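You operate a simulated robot arm through the tools that you are given. There is no shell and no other tool.

You run a simulated robot arm. Do the job below in one go: nothing can be reset, and whatever is moved stays where it is left.

JOB
Tap the slab on the steel tray level and comb grooves along it.
Fine: set the tray on the tapping plate and leave it there; put the comb back. Set down upright: pattern comb.
Where things are to end (x, y in the base frame): steel slab tray within 0.02 m of [1.05, 0.22].

The check looks at the end state, three seconds after you hand in, the way a careful person would. Anything else that was tipped, shoved, dropped, spilled or broken makes it a failure.

ROBOT AND FRAMES
A 6-joint arm with a three-finger gripper, fixed in place. Base frame: the origin is on the floor under the middle of its stand, x ahead of it, y to its left, z up; the work surface is at about z = 0.88. Lengths are in m, angles in rad, forces in N, time in s.
It reaches about 1.213 m from its shoulder. Its first joint turns from -2.897 to 2.897 rad. Payload 4.89 kg.
The TCP is the grasp point between the finger pads, 0.03 m short of the fingertips. In the tool frame z runs along the fingers and y along their closing line. The gripper opens to 0.164 m; its body begins 0.125 m behind the TCP.
Orientation is that of the tool frame in the base frame, as a unit quaternion [x, y, z, w]. With the fingers straight down and closing along the base's y, the tool's x points along the base's -x, its y along +y and its z along -z.

CONTROLS
- The arm moves only by the tool send_rows. Its argument "series" is a list of rows, each a list of 3 entries, a list of its own where there are three numbers: the turn, a rotation vector about the base's x, y, z in rad, then the shift along the base's x, y, z in m, then the opening in per cent of the stroke, from 0 (shut) to 100 (fully open). In form: [[[rx, ry, rz], [tx, ty, tz], jaw], ...]. A call has 1 to 20 rows; each row shifts and turns the commanded pose from where the row before left it. Each row takes 0.2 s and may step no farther than 0.05 m and 0.15 rad from the row before; otherwise, or with a gripper value out of range, the whole call is refused. Where a pose cannot be reached the arm comes as near as it can. A force on the tool above 40 N (or 10 N above the force at the start of the call, whichever is more), or a blocked arm, ends the call early, and 0.2 s more pass. The fingers move at their own pace (about 0.108 m/s each) and stop on an object; they squeeze with about 39 N. The grip force told is the motor's: it shows also when the fingers shut on nothing. Time passes only in rows, and 0.2 s behind the last, so rows that do not move let the fingers close. The reply holds the time, the measured pose of the TCP, the force on the tool along the base axes, the opening and the grip force, in the units named above and with some noise, with the torque about the TCP (base axes, N m) and any sound that the robot's microphone picked up.
- Cameras (640 x 400 px; columns grow to the right, rows downward): "scene" is fixed at [0.2268, 0.4968, 1.6351]; the picture's right is [-0.41, -0.91, 0.00], its down [-0.70, 0.32, -0.64] and it looks along [0.58, -0.26, -0.77] (base axes); focal length 214 px, centre (320, 200). "wrist" rides on the gripper at [0.076, -0.002, -0.152] in the tool frame; the picture's right is [0.02, 1.00, 0.00], its down [-0.88, 0.02, -0.47] and it looks along [-0.47, 0.01, 0.88] (tool axes); focal length 247 px, centre (320, 200). There is no depth. A picture from a camera that has moved, and an enlarged one, comes with that camera's place and axes in the base frame and with its lens. The place of the scene camera against the robot may be out by one fixed shift of up to 0.012 m in any direction.
- camera(camera): a new picture of that camera. The clock stands still meanwhile.
- move_column(by): moves the trunk up (or, below 0, down) by that many m; the arm rides with it, the base frame stays. It gives what a move gives, with no picture.
- enlarge(camera, box): a new picture of the part [left, top, right, bottom] of that camera's present view, enlarged. The clock stands still meanwhile.
- finish_job(): hands the job in; it is judged then, once.

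Nothing tells you positions but the pictures and the camera data. Unless the task says otherwise, let go and move clear before handing in.

The tools are called after ">>>" as name(argument=value, ...) on one line, values as JSON. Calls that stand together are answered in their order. send_rows: Moves the arm, as the interface text tells. Its arguments: {"type":"object","properties":{"series":{"type":"array"}},"required":["series"]} The other tools are called the same way: move_column (by) moves the trunk up or down; camera (camera) takes a picture; enlarge (camera, box) takes an enlarged picture of a part of a camera's view; finish_job () hands the job in.

At the start:

```text
time: 0.0
position: [0.668, 0.061, 1.2312]
tcp_rot: [0.0, 1.0, -0.001, 0.0]
force: [0.1, -0.3, -0.5]
wrist_torque: [0.02, -0.02, 0.01]
finger_gap: 0.1638
grasp_force: 0.1
trunk travel left (down, up): [-0.175, 0.215]
```

scene: 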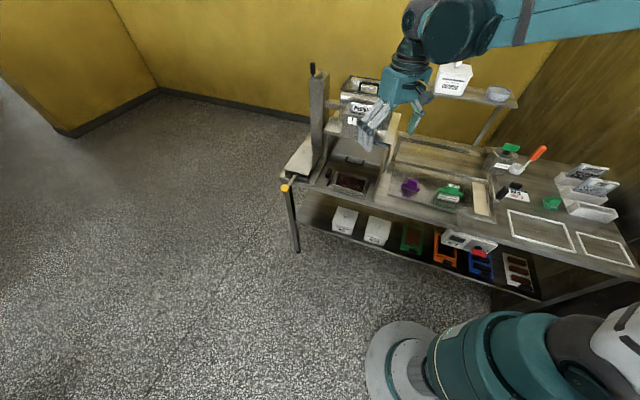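
wrist: 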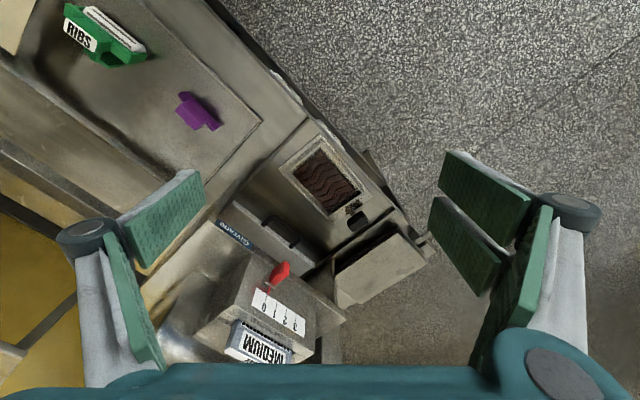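

I see a bench with a chocolate-filled steel tray, some combs (green "RIBS", purple), a melter and other things. I'll look closer before moving anything.

>>> enlarge(camera="scene", box=[280, 60, 440, 240])

>>> enlarge(camera="scene", box=[380, 130, 640, 300])

>>> enlarge(camera="wrist", box=[180, 100, 460, 380])

>>> enlarge(camera="wrist", box=[0, 0, 280, 180])

```text
2.22 times, centred on (360, 150) of scene
camera zoom: at [0.2268, 0.4968, 1.6351], right [-0.41, -0.91, 0.0], down [-0.7, 0.32, -0.64], along [0.58, -0.26, -0.77], focal length 477 px, centre (231, 311)
```

zoom: 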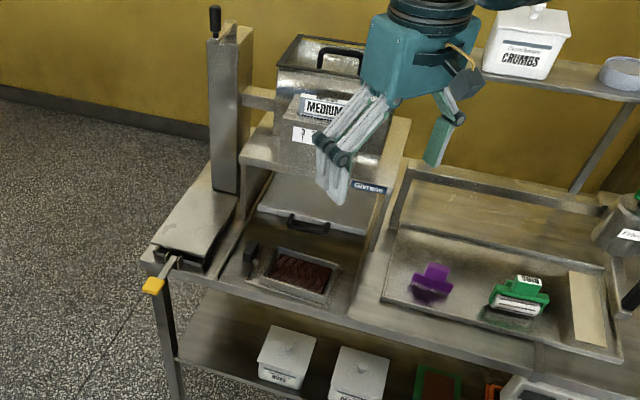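

```text
2.35 times, centred on (510, 215) of scene
camera zoom: at [0.2268, 0.4968, 1.6351], right [-0.41, -0.91, 0.0], down [-0.7, 0.32, -0.64], along [0.58, -0.26, -0.77], focal length 505 px, centre (-127, 165)
```

zoom: 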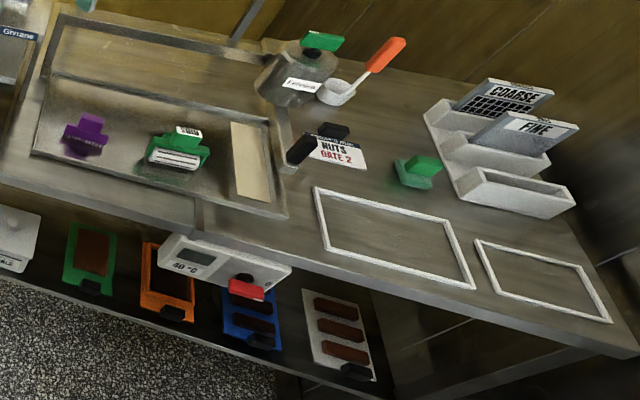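

```text
1.43 times, centred on (320, 240) of wrist
camera zoom: at [0.5922, 0.0603, 1.3848], right [-0.02, 1.0, 0.0], down [0.88, 0.02, 0.47], along [0.47, 0.01, -0.88], focal length 353 px, centre (320, 143)
```

zoom: 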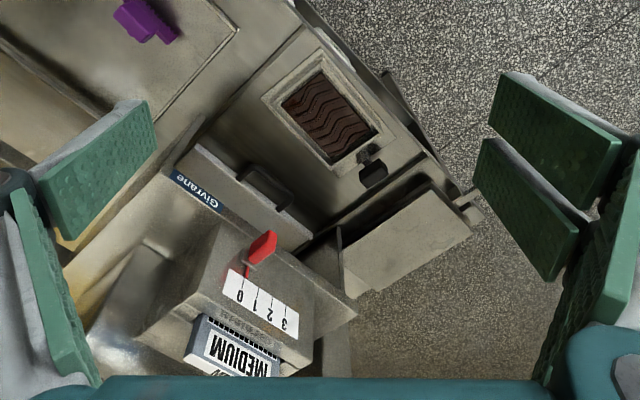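

```text
2.22 times, centred on (140, 90) of wrist
camera zoom: at [0.5922, 0.0603, 1.3848], right [-0.02, 1.0, 0.0], down [0.88, 0.02, 0.47], along [0.47, 0.01, -0.88], focal length 549 px, centre (720, 444)
```

zoom: 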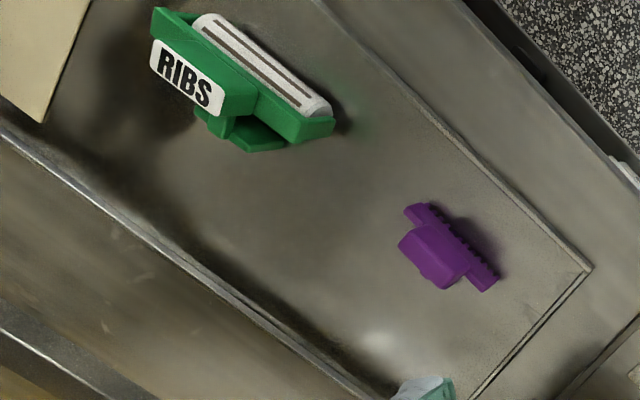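

The tray sits at about (0.80, 0.08) and the plate with the yellow lever at about (1.05, 0.22). I'm moving the wrist camera closer to see the tray, plate and lever before I touch anything.

>>> send_rows(series=[[[0, 0, 0], [0.03, 0.03, 0.03], 100], [[0, 0, 0], [0.03, 0.03, 0.02], 100], [[0, 0, 0], [0.03, 0.03, 0.02], 100], [[0, 0, 0], [0.0, 0.03, 0.0], 100], [[0, 0, 0], [0, 0, 0], 100]])

>>> camera(camera="wrist")

>>> camera(camera="scene")

```text
refused: row 1 steps farther than a row can; nothing moved
```

```text
taken
camera wrist: at [0.5922, 0.0603, 1.3848], right [-0.02, 1.0, 0.0], down [0.88, 0.02, 0.47], along [0.47, 0.01, -0.88], focal length 247 px, centre (320, 200)
```

wrist: 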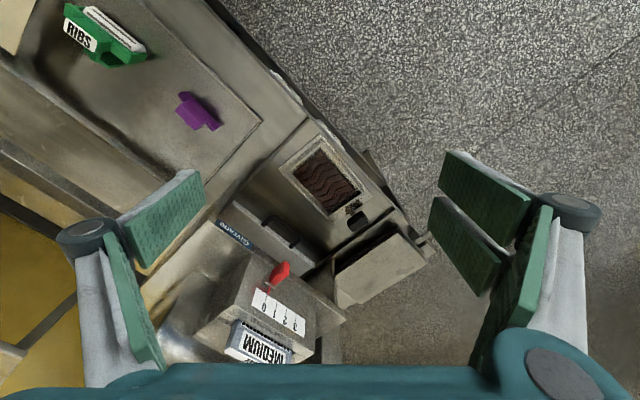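

```text
taken
```

scene: 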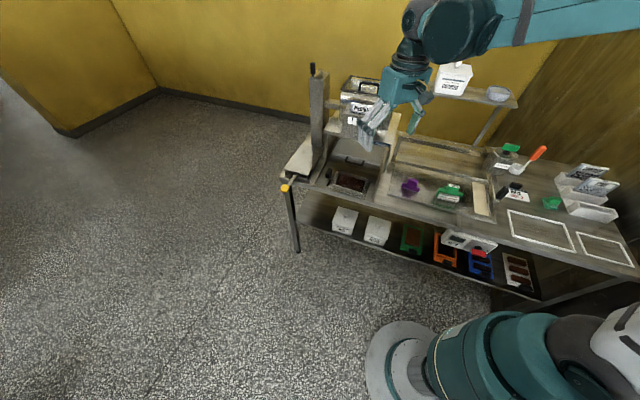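

The row step was slightly over the limit and nothing moved. I'll repeat the look with shorter steps.

>>> send_rows(series=[[[0, 0, 0], [0.025, 0.03, 0.02], 100], [[0, 0, 0], [0.025, 0.03, 0.02], 100], [[0, 0, 0], [0.02, 0.03, 0.02], 100], [[0, 0, 0], [0.0, 0.03, 0.0], 100], [[0, 0, 0], [0, 0, 0], 100]])

>>> camera(camera="wrist")

>>> camera(camera="scene")

```text
time: 1.2
position: [0.7383, 0.1787, 1.292]
tcp_rot: [0.0, 1.0, 0.0, 0.0]
force: [0.4, 0.2, 0.3]
wrist_torque: [-0.02, 0.08, -0.02]
finger_gap: 0.164
grasp_force: 0.0
trunk travel left (down, up): [-0.175, 0.215]
```

```text
taken
camera wrist: at [0.6618, 0.1802, 1.4457], right [-0.02, 1.0, 0.0], down [0.88, 0.02, 0.47], along [0.47, 0.01, -0.88], focal length 247 px, centre (320, 200)
```

wrist: 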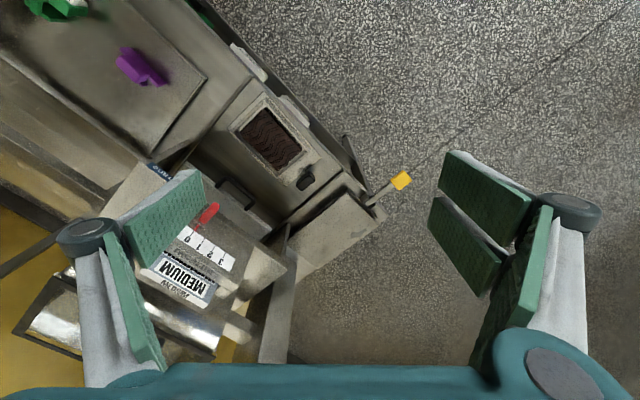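

```text
taken
```

scene: 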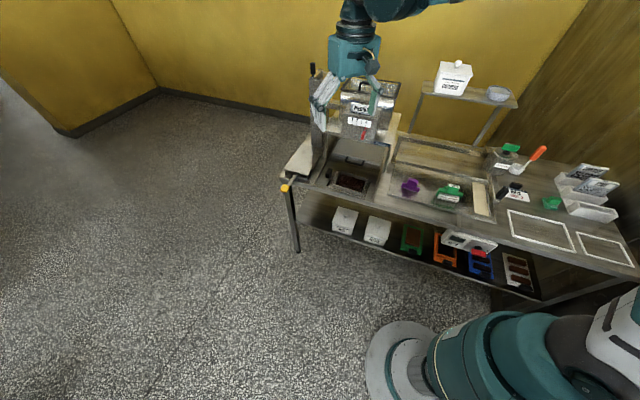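

>>> enlarge(camera="wrist", box=[210, 70, 430, 290])

>>> enlarge(camera="scene", box=[270, 55, 410, 205])

>>> enlarge(camera="scene", box=[380, 160, 510, 230])

```text
1.82 times, centred on (320, 180) of wrist
camera zoom: at [0.6618, 0.1802, 1.4457], right [-0.02, 1.0, 0.0], down [0.88, 0.02, 0.47], along [0.47, 0.01, -0.88], focal length 449 px, centre (320, 236)
```

zoom: 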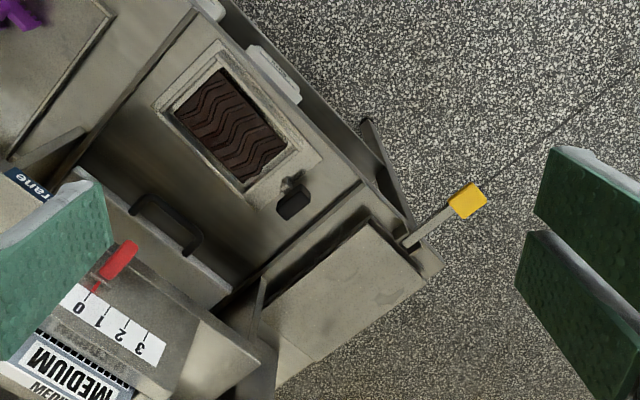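

```text
2.67 times, centred on (340, 130) of scene
camera zoom: at [0.2268, 0.4968, 1.6351], right [-0.41, -0.91, 0.0], down [-0.7, 0.32, -0.64], along [0.58, -0.26, -0.77], focal length 572 px, centre (267, 387)
```

zoom: 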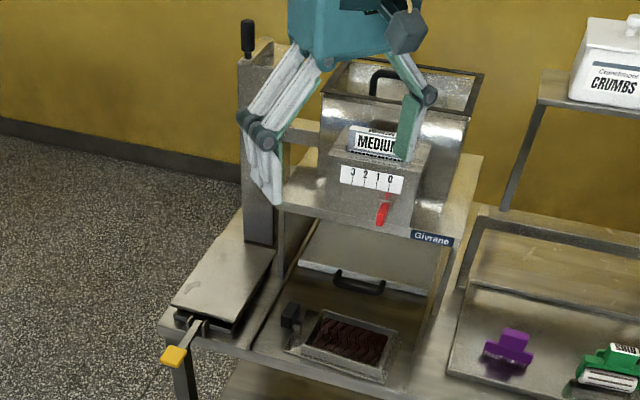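

```text
4.92 times, centred on (445, 195) of scene
camera zoom: at [0.2268, 0.4968, 1.6351], right [-0.41, -0.91, 0.0], down [-0.7, 0.32, -0.64], along [0.58, -0.26, -0.77], focal length 1056 px, centre (-295, 225)
```

zoom: 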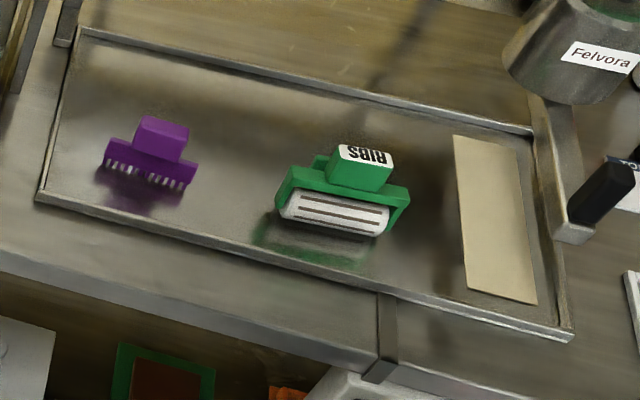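

The tray has a black handle at its far end. The purple comb stands by the RIBS roller, and the tapping plate has a yellow-knobbed lever at the front of the bench. I'm going closer over the plate and tray to read heights and shapes.

>>> send_rows(series=[[[0, 0, 0], [0.03, 0.02, 0.0], 100], [[0, 0, 0], [0.03, 0.02, 0.0], 100], [[0, 0, 0], [0.03, 0.02, 0.0], 100], [[0, 0, 0], [0.02, 0.02, 0.0], 100], [[0, 0, 0], [0, 0, 0], 100]])

>>> camera(camera="wrist")

>>> enlarge(camera="wrist", box=[180, 60, 400, 280])

```text
time: 2.4
position: [0.8482, 0.2627, 1.2925]
tcp_rot: [0.0, 1.0, 0.0, -0.001]
force: [0.7, 0.2, 0.4]
wrist_torque: [-0.08, 0.11, 0.0]
finger_gap: 0.1639
grasp_force: 0.0
trunk travel left (down, up): [-0.175, 0.215]
```

```text
taken
camera wrist: at [0.7726, 0.2619, 1.4454], right [-0.02, 1.0, 0.0], down [0.88, 0.02, 0.47], along [0.47, 0.01, -0.88], focal length 247 px, centre (320, 200)
```

wrist: 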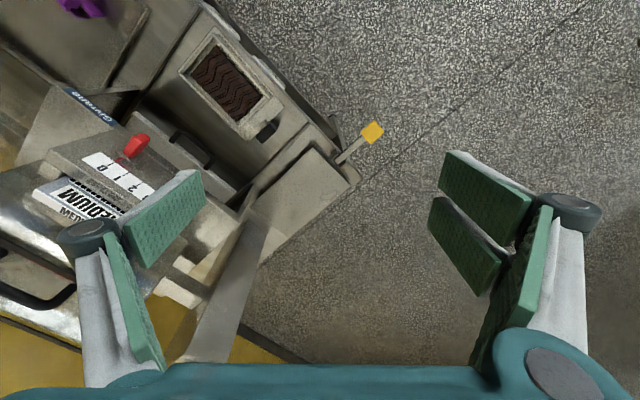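

```text
1.82 times, centred on (290, 170) of wrist
camera zoom: at [0.7726, 0.2619, 1.4454], right [-0.02, 1.0, 0.0], down [0.88, 0.02, 0.47], along [0.47, 0.01, -0.88], focal length 449 px, centre (374, 254)
```

zoom: 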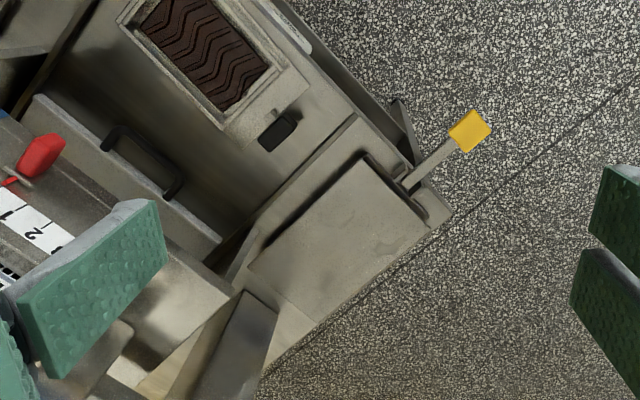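

The plate centre comes out near (1.05, 0.215), with its top at z ≈ 0.90. It lies along the −45° diagonal, the column stands close behind it, and the lever knob is near (0.89, 0.38, 0.91). I'm lowering the camera for a closer look at the lever and handle.

>>> send_rows(series=[[[0, 0, 0], [-0.025, 0.03, -0.03], 100], [[0, 0, 0], [-0.025, 0.03, -0.03], 100], [[0, 0, 0], [0, 0.03, -0.035], 100], [[0, 0, 0], [0, 0.02, -0.04], 100], [[0, 0, 0], [0, 0, 0], 100]])

>>> camera(camera="wrist")

>>> enlarge(camera="wrist", box=[160, 60, 380, 280])

```text
time: 3.6
position: [0.8002, 0.3713, 1.157]
tcp_rot: [-0.001, 1.0, 0.0, 0.0]
force: [1.0, 1.2, 0.0]
wrist_torque: [-0.1, 0.11, 0.01]
finger_gap: 0.1641
grasp_force: 0.1
trunk travel left (down, up): [-0.175, 0.215]
```

```text
taken
camera wrist: at [0.7233, 0.3712, 1.3107], right [-0.02, 1.0, 0.0], down [0.88, 0.02, 0.47], along [0.47, 0.01, -0.88], focal length 247 px, centre (320, 200)
```

wrist: 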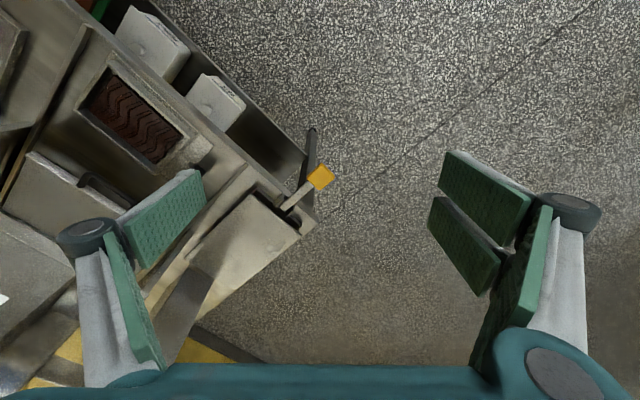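

```text
1.82 times, centred on (270, 170) of wrist
camera zoom: at [0.7233, 0.3712, 1.3107], right [-0.02, 1.0, 0.0], down [0.88, 0.02, 0.47], along [0.47, 0.01, -0.88], focal length 449 px, centre (411, 254)
```

zoom: 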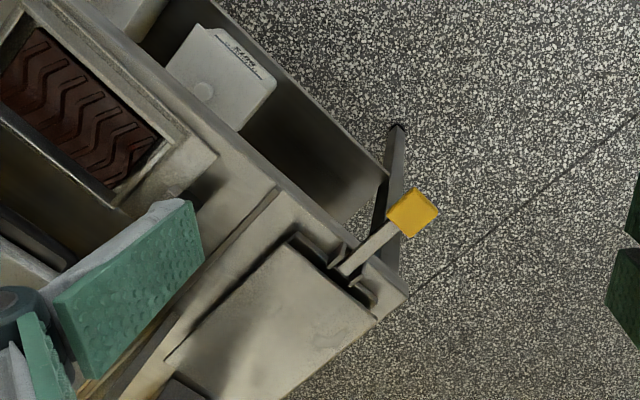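

The lever sticks out from under the front of the plate. I'm pitching the camera to get a lower, more sideways view of the lever, plate and tray handle.

>>> send_rows(series=[[[0, -0.14, 0], [-0.03, 0.02, -0.02], 100], [[0, -0.14, 0], [-0.03, 0.02, -0.02], 100], [[0, -0.14, 0], [-0.03, 0.02, -0.02], 100], [[0, -0.14, 0], [-0.03, 0.02, -0.02], 100], [[0, -0.1, 0], [0, 0, -0.02], 100], [[0, 0, 0], [0, 0, 0], 100]])

>>> camera(camera="wrist")

>>> camera(camera="scene")

```text
time: 5.0
position: [0.6782, 0.4504, 1.057]
tcp_rot: [-0.001, 0.946, 0.001, 0.325]
force: [-0.6, 1.0, -0.7]
wrist_torque: [-0.03, -0.01, 0.0]
finger_gap: 0.1639
grasp_force: 0.0
trunk travel left (down, up): [-0.175, 0.215]
```

```text
taken
camera wrist: at [0.5249, 0.45, 1.1307], right [-0.02, 1.0, -0.01], down [0.4, 0.02, 0.91], along [0.91, 0.01, -0.4], focal length 247 px, centre (320, 200)
```

wrist: 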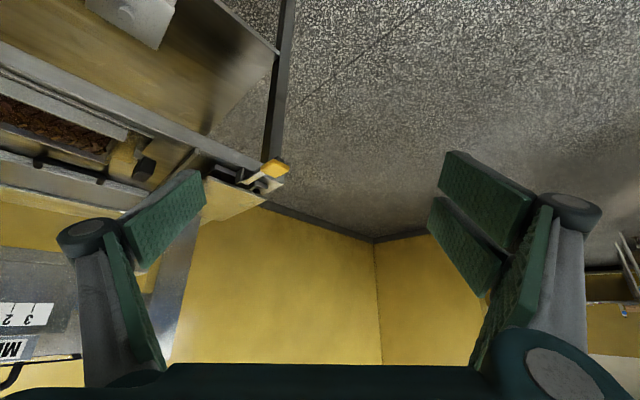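

```text
taken
```

scene: 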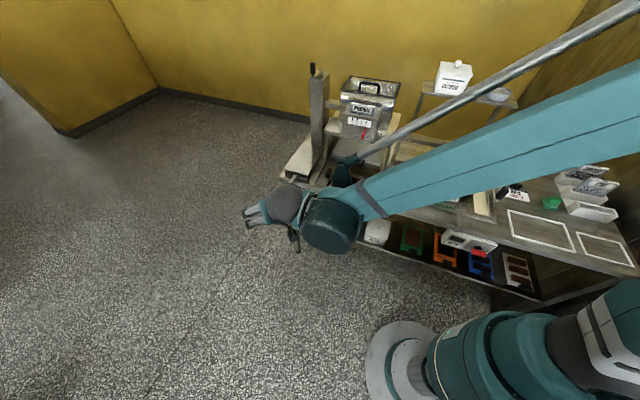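

>>> enlarge(camera="wrist", box=[60, 110, 320, 240])

>>> enlarge(camera="wrist", box=[180, 130, 300, 240])

```text
2.46 times, centred on (190, 175) of wrist
camera zoom: at [0.5249, 0.45, 1.1307], right [-0.02, 1.0, -0.01], down [0.4, 0.02, 0.91], along [0.91, 0.01, -0.4], focal length 608 px, centre (640, 262)
```

zoom: 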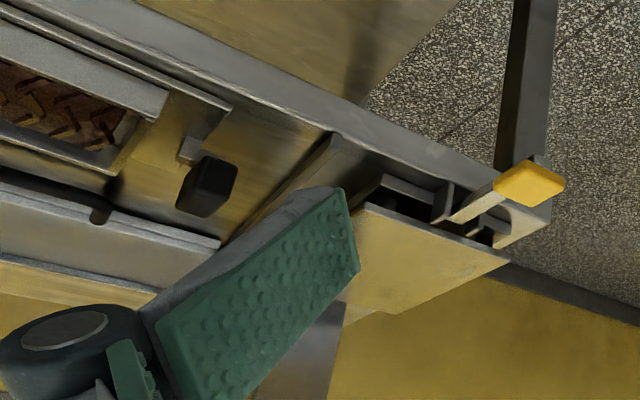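

```text
3.64 times, centred on (240, 185) of wrist
camera zoom: at [0.5249, 0.45, 1.1307], right [-0.02, 1.0, -0.01], down [0.4, 0.02, 0.91], along [0.91, 0.01, -0.4], focal length 898 px, centre (611, 254)
```

zoom: 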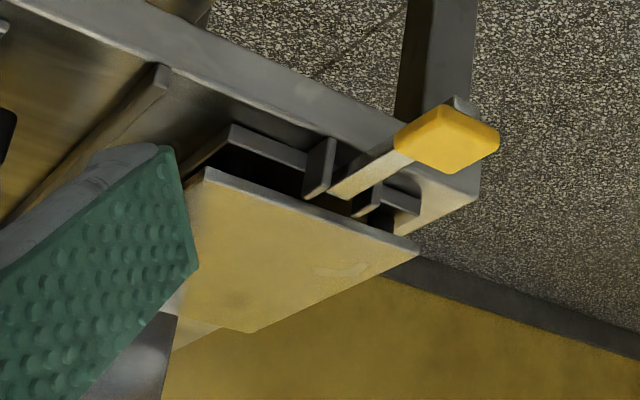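

The plate sits on a fork-pivoted lever, so pressing the yellow knob down should lift the plate and releasing it should drop it. Next I level the gripper, yaw it 45° to line up with the bench, and look closely at the tray.

>>> send_rows(series=[[[0, 0.14, 0], [0.0, -0.03, 0.035], 100], [[0, 0.14, 0], [0.0, -0.03, 0.035], 100], [[0, 0.14, 0], [0.01, -0.035, 0.03], 100], [[0, 0.14, 0], [0.015, -0.04, 0.02], 100], [[0, 0.1, 0], [0.02, -0.04, 0.01], 100], [[0, 0, 0.14], [0.02, -0.04, 0], 100], [[0, 0, 0.14], [0.02, -0.04, 0], 100], [[0, 0, 0.14], [0.02, -0.04, 0], 100], [[0, 0, 0.14], [0.02, -0.04, 0], 100], [[0, 0, 0.14], [0, -0.04, 0], 100], [[0, 0, 0.1], [0, 0, 0], 100], [[0, 0, 0], [0, 0, 0], 100]])

>>> camera(camera="wrist")

>>> camera(camera="scene")

```text
time: 7.6
position: [0.8017, 0.0744, 1.1868]
tcp_rot: [-0.39, 0.921, 0.001, 0.0]
force: [-1.6, -1.4, 0.0]
wrist_torque: [0.12, -0.01, 0.03]
finger_gap: 0.1643
grasp_force: 0.2
trunk travel left (down, up): [-0.175, 0.215]
```

```text
taken
camera wrist: at [0.7508, 0.0209, 1.34], right [-0.73, 0.68, 0.0], down [0.6, 0.65, 0.47], along [0.32, 0.35, -0.88], focal length 247 px, centre (320, 200)
```

wrist: 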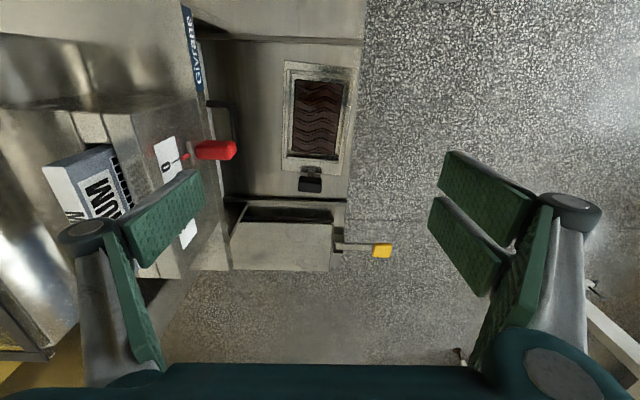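

```text
taken
```

scene: 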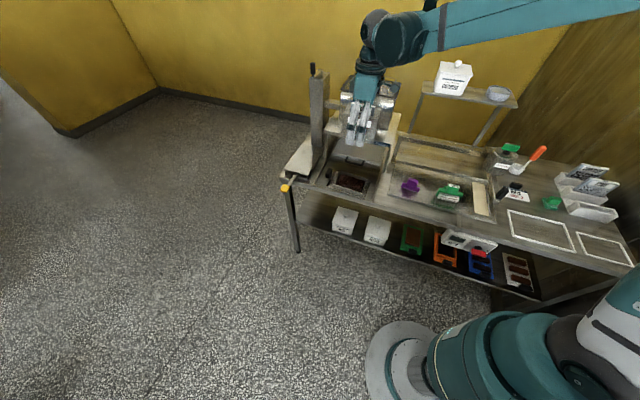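

>>> enlarge(camera="wrist", box=[220, 40, 400, 280])

>>> enlarge(camera="wrist", box=[260, 50, 380, 200])

```text
1.67 times, centred on (310, 160) of wrist
camera zoom: at [0.7508, 0.0209, 1.34], right [-0.73, 0.68, 0.0], down [0.6, 0.65, 0.47], along [0.32, 0.35, -0.88], focal length 412 px, centre (337, 267)
```

zoom: 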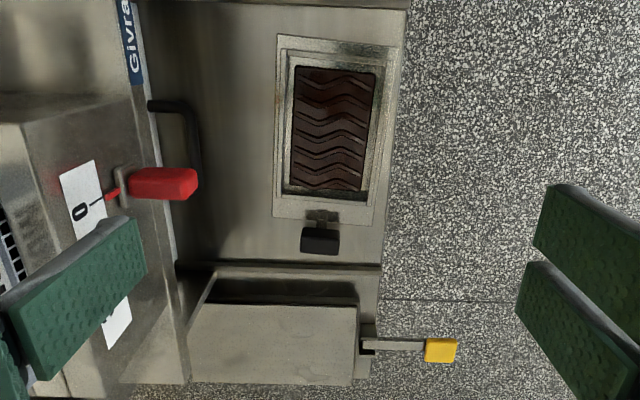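

```text
2.67 times, centred on (320, 125) of wrist
camera zoom: at [0.7508, 0.0209, 1.34], right [-0.73, 0.68, 0.0], down [0.6, 0.65, 0.47], along [0.32, 0.35, -0.88], focal length 659 px, centre (320, 400)
```

zoom: 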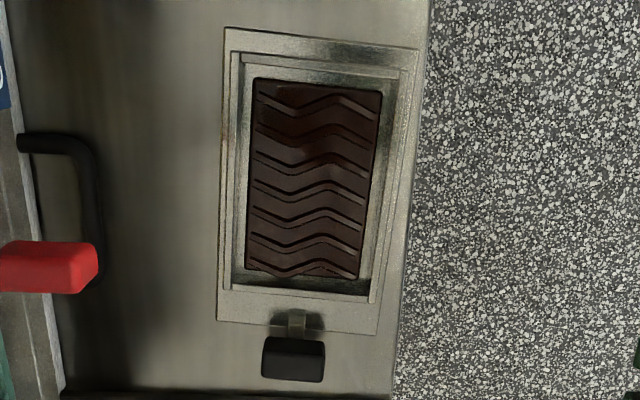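

The tray base is about 0.12 × 0.19 m, centred at about (0.815, 0.08) and turned 41.6°. Turned a quarter with its handle to the front, it fits the plate, which is about 0.12 × 0.22 m. I'm going up and turning the wrist the other way round, to check that it can take the yaw I need for that.

>>> send_rows(series=[[[0, 0, -0.145], [0, 0, 0.02], 100], [[0, 0, -0.145], [0, 0, 0.02], 100], [[0, 0, -0.145], [0, 0, 0.02], 100], [[0, 0, -0.145], [0, 0, 0], 100], [[0, 0, -0.145], [0, 0, 0], 100], [[0, 0, -0.145], [0, 0, 0], 100], [[0, 0, -0.145], [0, 0, 0], 100], [[0, 0, -0.145], [0, 0, 0], 100], [[0, 0, -0.145], [0, 0, 0], 100], [[0, 0, -0.145], [0, 0, 0], 100], [[0, 0, -0.145], [0, 0, 0], 100], [[0, 0, -0.145], [0, 0, 0], 100], [[0, 0, -0.145], [0, 0, 0], 100], [[0, 0, -0.145], [0, 0, 0], 100], [[0, 0, -0.145], [0, 0, 0], 100], [[0, 0, 0], [0, 0, 0], 100]])

>>> camera(camera="wrist")

>>> camera(camera="scene")

```text
time: 11.0
position: [0.8029, 0.075, 1.248]
tcp_rot: [0.635, 0.772, 0.0, 0.0]
force: [0.1, 0.9, -0.6]
wrist_torque: [0.03, 0.0, 0.04]
finger_gap: 0.164
grasp_force: 0.0
trunk travel left (down, up): [-0.175, 0.215]
```

```text
taken
camera wrist: at [0.7873, 0.1518, 1.3999], right [0.98, 0.21, 0.0], down [0.19, -0.86, 0.47], along [0.1, -0.46, -0.88], focal length 247 px, centre (320, 200)
```

wrist: 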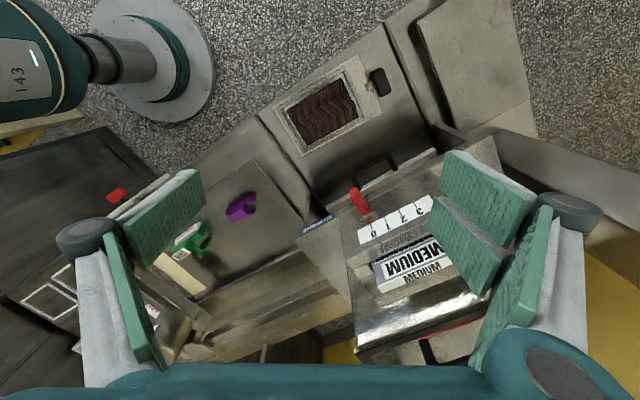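

```text
taken
```

scene: 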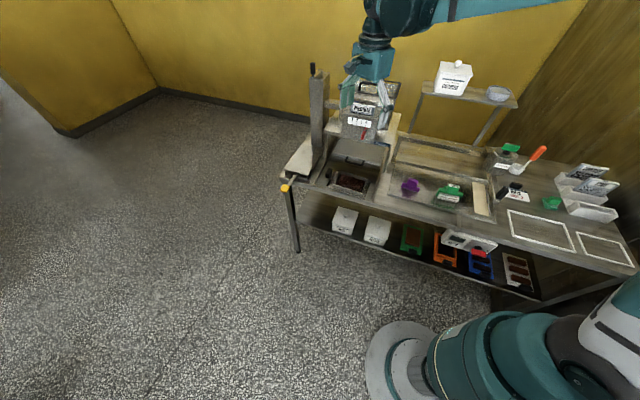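

>>> enlarge(camera="wrist", box=[250, 0, 600, 250])

>>> enlarge(camera="wrist", box=[120, 140, 320, 300])

```text
1.60 times, centred on (425, 125) of wrist
camera zoom: at [0.7873, 0.1518, 1.3999], right [0.98, 0.21, 0.0], down [0.19, -0.86, 0.47], along [0.1, -0.46, -0.88], focal length 395 px, centre (152, 320)
```

zoom: 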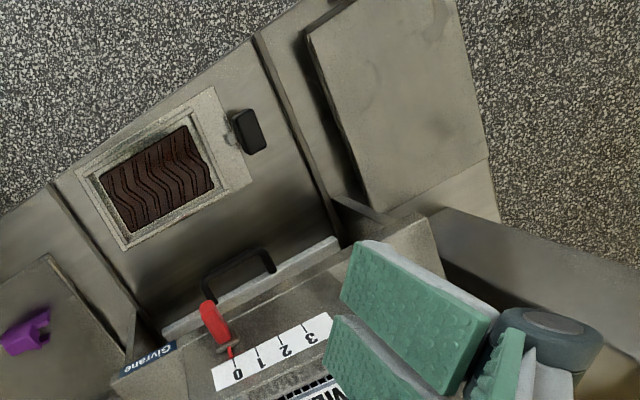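

```text
2.50 times, centred on (220, 220) of wrist
camera zoom: at [0.7873, 0.1518, 1.3999], right [0.98, 0.21, 0.0], down [0.19, -0.86, 0.47], along [0.1, -0.46, -0.88], focal length 617 px, centre (570, 150)
```

zoom: 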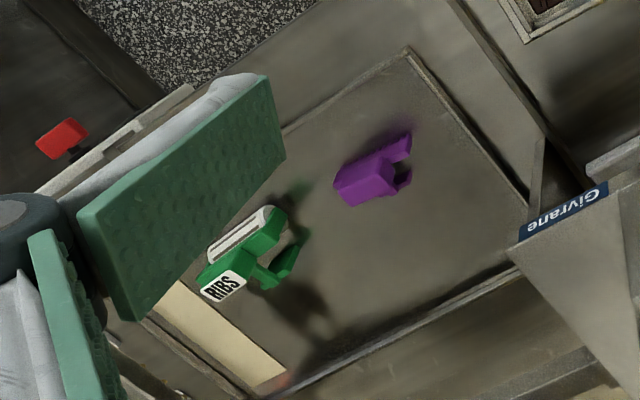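

The wrist turns freely this way. I'll continue to the pick-up yaw of about −138°, with the camera on the handle side, and look at the tray from there.

>>> send_rows(series=[[[0, 0, -0.148], [0, 0, -0.01], 100], [[0, 0, -0.148], [0, 0, -0.01], 100], [[0, 0, -0.148], [0, 0, -0.01], 100], [[0, 0, -0.148], [0, 0, -0.01], 100], [[0, 0, -0.148], [0, 0, -0.01], 100], [[0, 0, -0.148], [0, 0, -0.01], 100], [[0, 0, -0.148], [0, 0, 0], 100], [[0, 0, 0], [0, 0, 0], 100]])

>>> camera(camera="wrist")

>>> enlarge(camera="wrist", box=[230, 20, 430, 220])

```text
time: 12.8
position: [0.8021, 0.0743, 1.1868]
tcp_rot: [0.934, 0.357, 0.001, 0.0]
force: [0.3, 0.4, 0.3]
wrist_torque: [0.01, 0.02, -0.02]
finger_gap: 0.1638
grasp_force: 0.1
trunk travel left (down, up): [-0.175, 0.215]
```

```text
taken
camera wrist: at [0.8592, 0.1291, 1.3395], right [0.68, -0.73, 0.0], down [-0.64, -0.6, 0.47], along [-0.35, -0.32, -0.88], focal length 247 px, centre (320, 200)
```

wrist: 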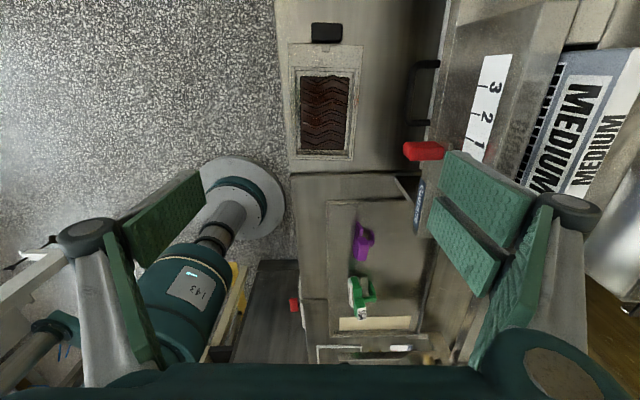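

```text
2.00 times, centred on (330, 120) of wrist
camera zoom: at [0.8592, 0.1291, 1.3395], right [0.68, -0.73, 0.0], down [-0.64, -0.6, 0.47], along [-0.35, -0.32, -0.88], focal length 494 px, centre (300, 360)
```

zoom: 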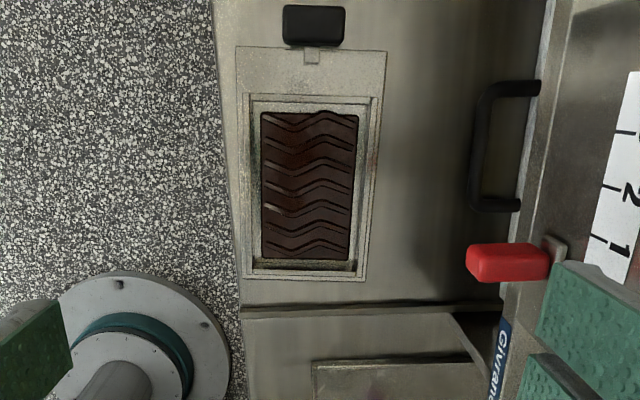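

The red dial knob sticks out to about (0.863, 0.016, 1.10), which is close beside where the gripper body would be if I took the tray across the middle. Before choosing a grasp I'm backing out to the front, facing the machine, to map the overhangs.

>>> send_rows(series=[[[0, 0, 0.1495], [-0.015, 0.02, 0.0], 100], [[0, 0, 0.1495], [-0.015, 0.02, 0.0], 100], [[0, 0, 0.1495], [-0.015, 0.02, 0.0], 100], [[0, 0, 0.1495], [-0.01, 0.02, 0.0], 100], [[0, 0, 0.1495], [0, 0.02, 0.0], 100], [[0, 0, 0.1495], [0, 0, 0.0], 100], [[0, 0, 0.1495], [0, 0, 0.0], 100], [[0, 0, 0.1495], [0, 0, 0.0], 100], [[0, 0, 0.1495], [0, 0, 0.0], 100], [[0, 0, 0.1495], [0, 0, 0.0], 100], [[0, 0, 0.1495], [0, 0, 0.0], 100], [[0, 0, 0], [0, 0, 0], 100]])

>>> camera(camera="wrist")

```text
time: 15.4
position: [0.7477, 0.1753, 1.1865]
tcp_rot: [0.373, 0.928, 0.0, 0.0]
force: [0.6, 0.0, -0.5]
wrist_torque: [-0.03, -0.04, 0.0]
finger_gap: 0.1639
grasp_force: 0.2
trunk travel left (down, up): [-0.175, 0.215]
```

```text
taken
camera wrist: at [0.6923, 0.2291, 1.3399], right [0.68, 0.74, 0.0], down [0.65, -0.6, 0.47], along [0.35, -0.32, -0.88], focal length 247 px, centre (320, 200)
```

wrist: 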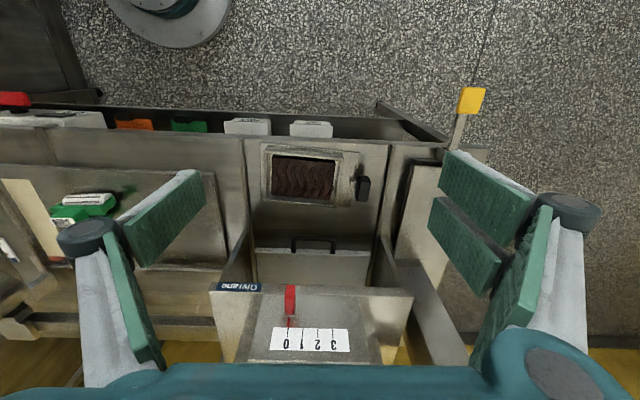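

>>> enlarge(camera="wrist", box=[200, 120, 480, 360])

>>> send_rows(series=[[[0, 0, 0], [-0.025, 0.025, -0.03], 100], [[0, 0, 0], [-0.025, 0.025, -0.03], 100], [[0, 0, 0], [-0.02, 0.02, -0.03], 100], [[0, 0, 0], [0, 0, -0.03], 100], [[0, 0, 0], [0, 0, 0], 100]])

>>> camera(camera="wrist")

>>> enlarge(camera="wrist", box=[200, 120, 480, 360])

```text
1.67 times, centred on (340, 240) of wrist
camera zoom: at [0.6923, 0.2291, 1.3399], right [0.68, 0.74, 0.0], down [0.65, -0.6, 0.47], along [0.35, -0.32, -0.88], focal length 412 px, centre (287, 133)
```

zoom: 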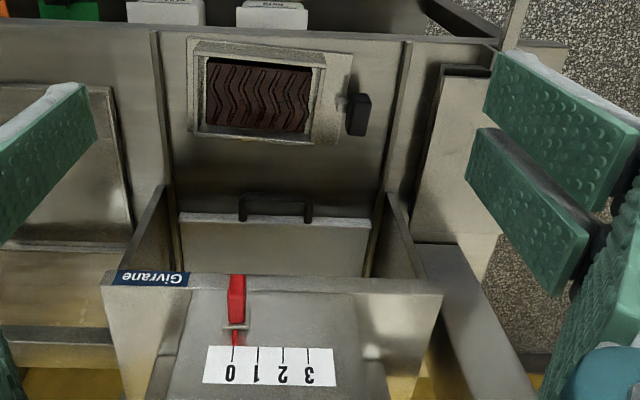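

```text
time: 16.6
position: [0.6784, 0.2475, 1.0666]
tcp_rot: [0.374, 0.928, 0.0, 0.0]
force: [-0.5, 0.5, -0.7]
wrist_torque: [-0.07, 0.02, 0.01]
finger_gap: 0.1641
grasp_force: 0.0
trunk travel left (down, up): [-0.175, 0.215]
```

```text
taken
camera wrist: at [0.6223, 0.3007, 1.219], right [0.68, 0.74, 0.0], down [0.65, -0.6, 0.47], along [0.35, -0.32, -0.88], focal length 247 px, centre (320, 200)
```

wrist: 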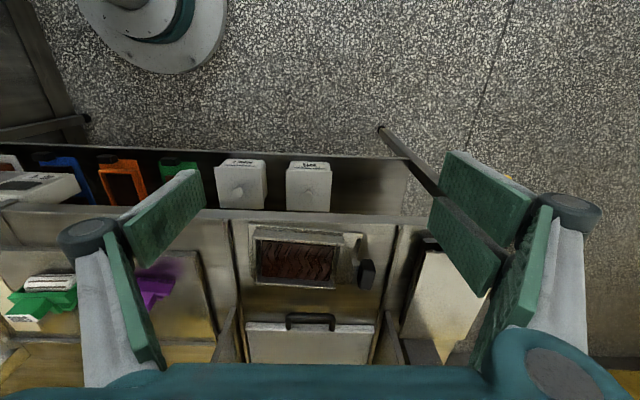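

```text
1.67 times, centred on (340, 240) of wrist
camera zoom: at [0.6223, 0.3007, 1.219], right [0.68, 0.74, 0.0], down [0.65, -0.6, 0.47], along [0.35, -0.32, -0.88], focal length 412 px, centre (287, 133)
```

zoom: 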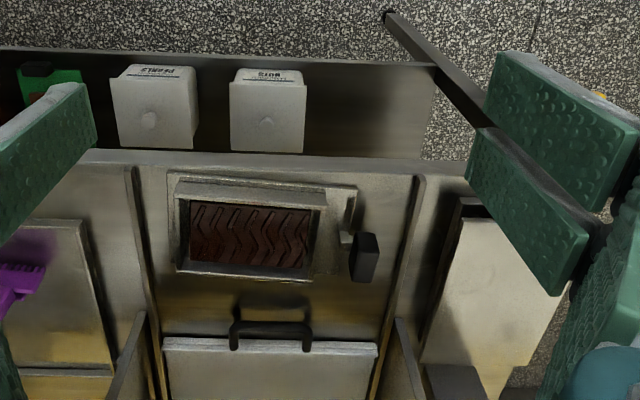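

The hood runs out over the back of the bench. I'm pitching the view up toward the machine from the front to fix the hood edge heights.

>>> send_rows(series=[[[-0.1, -0.104, 0], [-0.01, 0.01, 0], 100], [[-0.1, -0.104, 0], [-0.01, 0.01, 0], 100], [[-0.1, -0.104, 0], [-0.01, 0.01, 0], 100], [[-0.1, -0.104, 0], [0, 0, 0], 100], [[-0.1, -0.104, 0], [0, 0, 0], 100], [[0, 0, 0], [0, 0, 0], 100]])

>>> camera(camera="wrist")

>>> enlarge(camera="wrist", box=[200, 80, 480, 360])

```text
time: 18.0
position: [0.6476, 0.2764, 1.066]
tcp_rot: [0.35, 0.868, -0.132, 0.327]
force: [0.7, 0.3, -0.7]
wrist_torque: [-0.07, 0.0, -0.07]
finger_gap: 0.1638
grasp_force: 0.0
trunk travel left (down, up): [-0.175, 0.215]
```

```text
taken
camera wrist: at [0.5331, 0.3857, 1.1307], right [0.68, 0.73, -0.01], down [0.26, -0.23, 0.94], along [0.68, -0.64, -0.35], focal length 247 px, centre (320, 200)
```

wrist: 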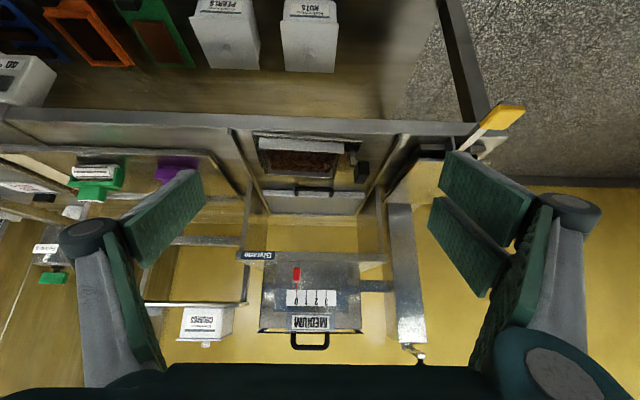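

```text
1.43 times, centred on (340, 220) of wrist
camera zoom: at [0.5331, 0.3857, 1.1307], right [0.68, 0.73, -0.01], down [0.26, -0.23, 0.94], along [0.68, -0.64, -0.35], focal length 353 px, centre (291, 171)
```

zoom: 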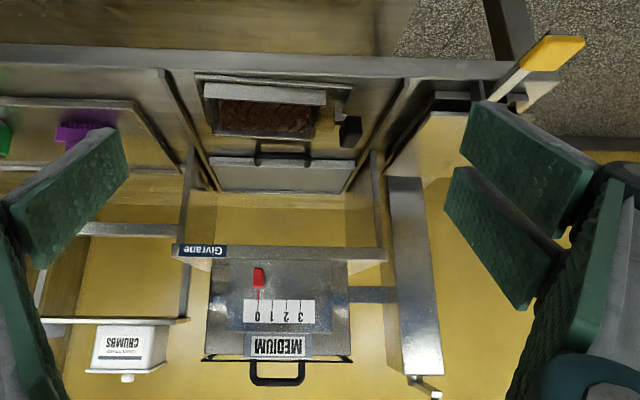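

Mapped: the hood's front edge is at z ≈ 1.06–1.08, about 0.08 m behind the tray line. So I should take the tray by its black handle with the gripper leaning outward. I'm zooming on the handle, the comb and the tray walls from this low view.

>>> enlarge(camera="wrist", box=[240, 115, 390, 225])

>>> enlarge(camera="wrist", box=[60, 140, 220, 230])

>>> enlarge(camera="wrist", box=[400, 80, 540, 220])

```text
3.64 times, centred on (315, 170) of wrist
camera zoom: at [0.5331, 0.3857, 1.1307], right [0.68, 0.73, -0.01], down [0.26, -0.23, 0.94], along [0.68, -0.64, -0.35], focal length 898 px, centre (338, 309)
```

zoom: 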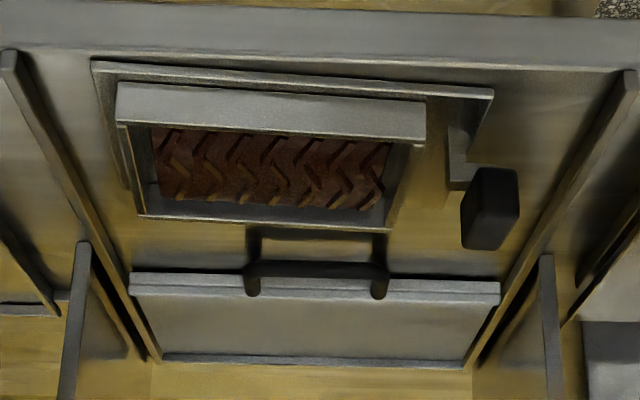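

```text
4.00 times, centred on (140, 185) of wrist
camera zoom: at [0.5331, 0.3857, 1.1307], right [0.68, 0.73, -0.01], down [0.26, -0.23, 0.94], along [0.68, -0.64, -0.35], focal length 988 px, centre (1040, 260)
```

zoom: 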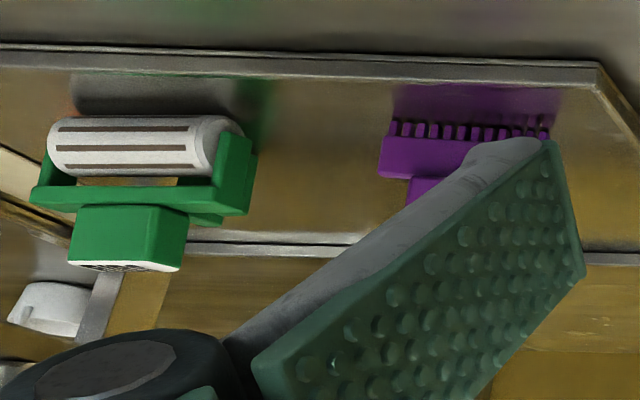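

```text
2.86 times, centred on (470, 150) of wrist
camera zoom: at [0.5331, 0.3857, 1.1307], right [0.68, 0.73, -0.01], down [0.26, -0.23, 0.94], along [0.68, -0.64, -0.35], focal length 706 px, centre (-109, 343)
```

zoom: 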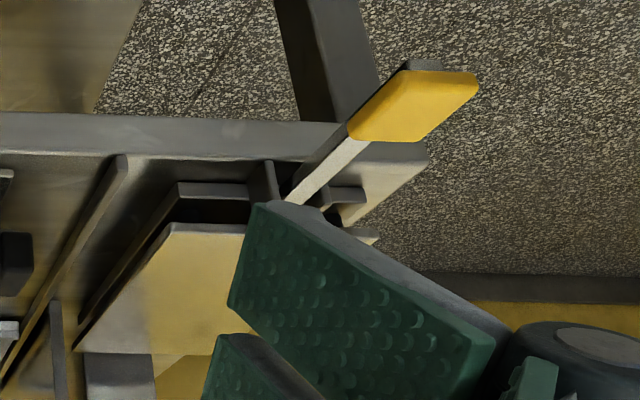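

The tray is a base plate with a rim up to z ≈ 0.905. The handle block is at about (0.90, 0.153), z ≈ 0.90–0.93, on a bracket, and the comb stands teeth down. I'm going to a tilted pre-grasp pose behind the handle, leaning outward away from the hood, and looking again from there.

>>> send_rows(series=[[[0.0, 0.0, -0.1495], [0.02, 0.0, 0.03], 100], [[0.0, 0.0, -0.1495], [0.03, 0.0, 0.03], 100], [[0, 0, -0.1495], [0.03, 0, 0.03], 100], [[0, 0, -0.1495], [0.04, 0, 0], 100], [[0, 0, -0.1495], [0.04, 0, 0], 100], [[0, 0, -0.1495], [0.03, 0, 0], 100], [[0, 0, -0.1495], [0.03, 0, 0], 100], [[0, 0, -0.1495], [0.02, -0.01, 0], 100], [[0, 0, -0.1495], [0.02, -0.01, 0], 100], [[0, 0, -0.1495], [0.02, -0.02, 0], 100], [[0, 0, -0.1495], [0.01, -0.02, 0], 100], [[0, 0, 0], [0, 0, 0], 100]])

>>> camera(camera="wrist")

>>> camera(camera="scene")

```text
time: 20.6
position: [0.9581, 0.1653, 1.1556]
tcp_rot: [0.889, 0.362, -0.239, 0.149]
force: [0.6, -2.4, -0.8]
wrist_torque: [0.31, 0.13, -0.2]
finger_gap: 0.1639
grasp_force: 0.0
out of reach, approached as far as the arm can: row 7, 8, 9, 10, 11
trunk travel left (down, up): [-0.175, 0.215]
```

```text
taken
camera wrist: at [1.0545, 0.2783, 1.2439], right [0.73, -0.68, 0.08], down [-0.39, -0.31, 0.87], along [-0.57, -0.66, -0.49], focal length 247 px, centre (320, 200)
```

wrist: 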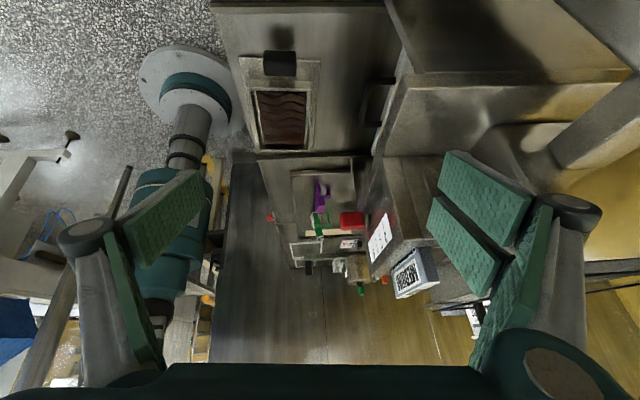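

```text
taken
```

scene: 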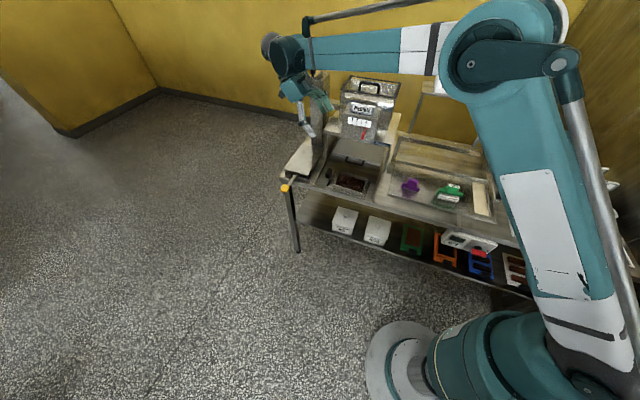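

That tilt leaned too far out for the arm's reach. I'll reduce the tilt to about 0.3 rad at this yaw and see whether the pose is reached.

>>> send_rows(series=[[[0.0933, -0.1044, 0], [0, 0, 0], 100], [[0.0933, -0.1044, 0], [0, 0, 0], 100], [[0.0933, -0.1044, 0], [0, 0, 0], 100], [[0, 0, 0], [0, 0, 0], 100], [[0, 0, 0], [0, 0, 0], 100]])

>>> camera(camera="wrist")

>>> camera(camera="scene")

```text
time: 21.8
position: [0.9567, 0.1672, 1.1561]
tcp_rot: [0.927, 0.364, -0.045, 0.077]
force: [-0.6, -0.5, 0.5]
wrist_torque: [0.08, -0.08, -0.01]
finger_gap: 0.1642
grasp_force: 0.0
trunk travel left (down, up): [-0.175, 0.215]
```

```text
taken
camera wrist: at [1.016, 0.2485, 1.2971], right [0.7, -0.71, 0.11], down [-0.62, -0.52, 0.59], along [-0.36, -0.48, -0.8], focal length 247 px, centre (320, 200)
```

wrist: 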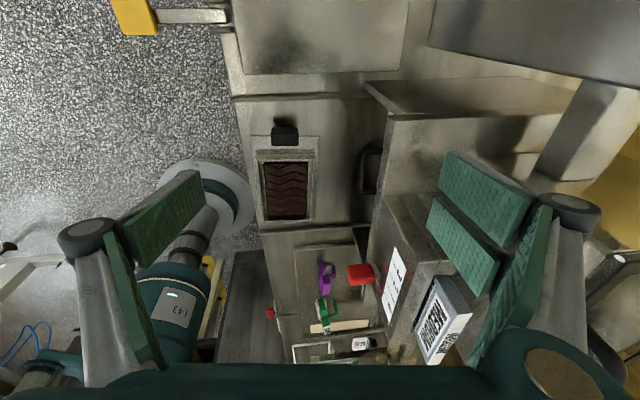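

```text
taken
```

scene: 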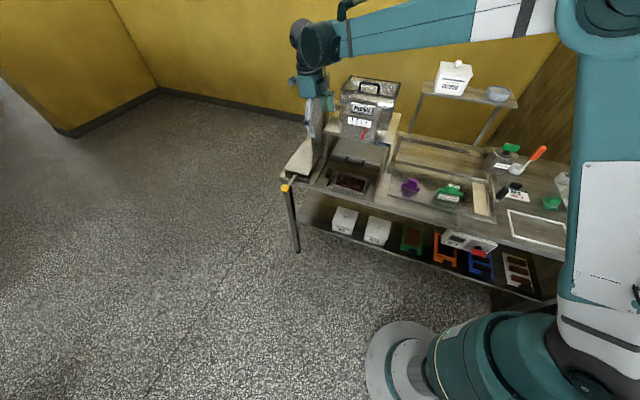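

The pose is reached now and the handle re-measures at about (0.902, 0.155). I'll narrow the jaws first to keep clear of the hood corner, then correct the orientation and move above the handle.

>>> send_rows(series=[[[0, 0, 0], [-0.01, 0.012, 0], 46], [[0, 0, 0], [-0.01, 0.012, 0], 46], [[-0.013, 0.095, -0.0175], [0, 0, -0.02], 46], [[-0.013, 0.095, -0.0175], [0, 0, -0.02], 46], [[0, 0, 0], [0, 0, -0.02], 46], [[0, 0, 0], [0, 0, 0], 46]])

>>> camera(camera="wrist")

>>> camera(camera="scene")

```text
time: 23.2
position: [0.9394, 0.1911, 1.0966]
tcp_rot: [0.924, 0.353, -0.138, 0.053]
force: [1.3, 0.6, -0.3]
wrist_torque: [-0.04, 0.15, -0.02]
finger_gap: 0.0754
grasp_force: 0.0
trunk travel left (down, up): [-0.175, 0.215]
```

```text
taken
camera wrist: at [1.0257, 0.2728, 1.22], right [0.68, -0.73, 0.0], down [-0.51, -0.48, 0.71], along [-0.52, -0.48, -0.7], focal length 247 px, centre (320, 200)
```

wrist: 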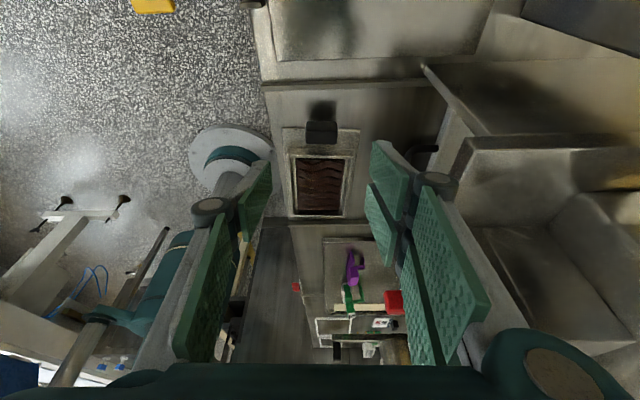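

```text
taken
```

scene: 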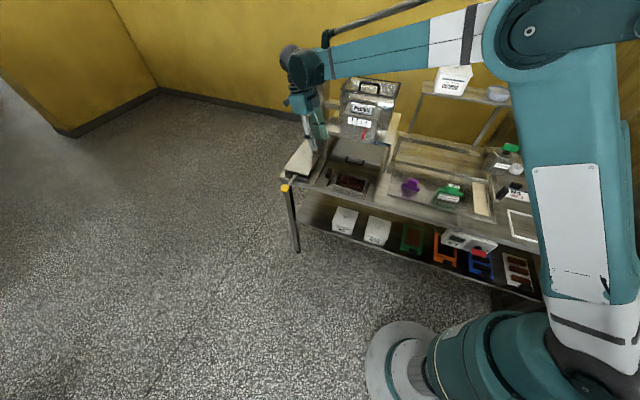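

>>> enlarge(camera="wrist", box=[260, 90, 390, 230])

```text
2.86 times, centred on (325, 160) of wrist
camera zoom: at [1.0257, 0.2728, 1.22], right [0.68, -0.73, 0.0], down [-0.51, -0.48, 0.71], along [-0.52, -0.48, -0.7], focal length 706 px, centre (306, 314)
```

zoom: 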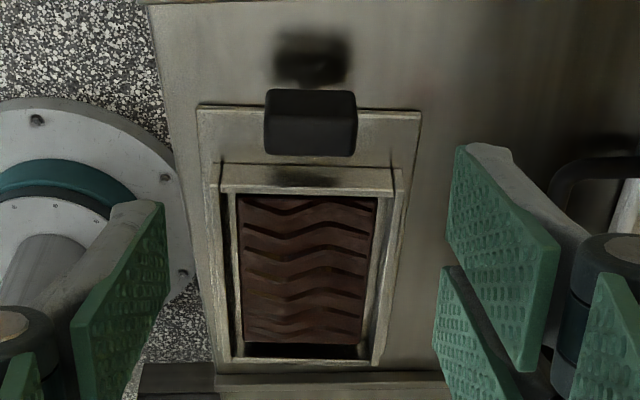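

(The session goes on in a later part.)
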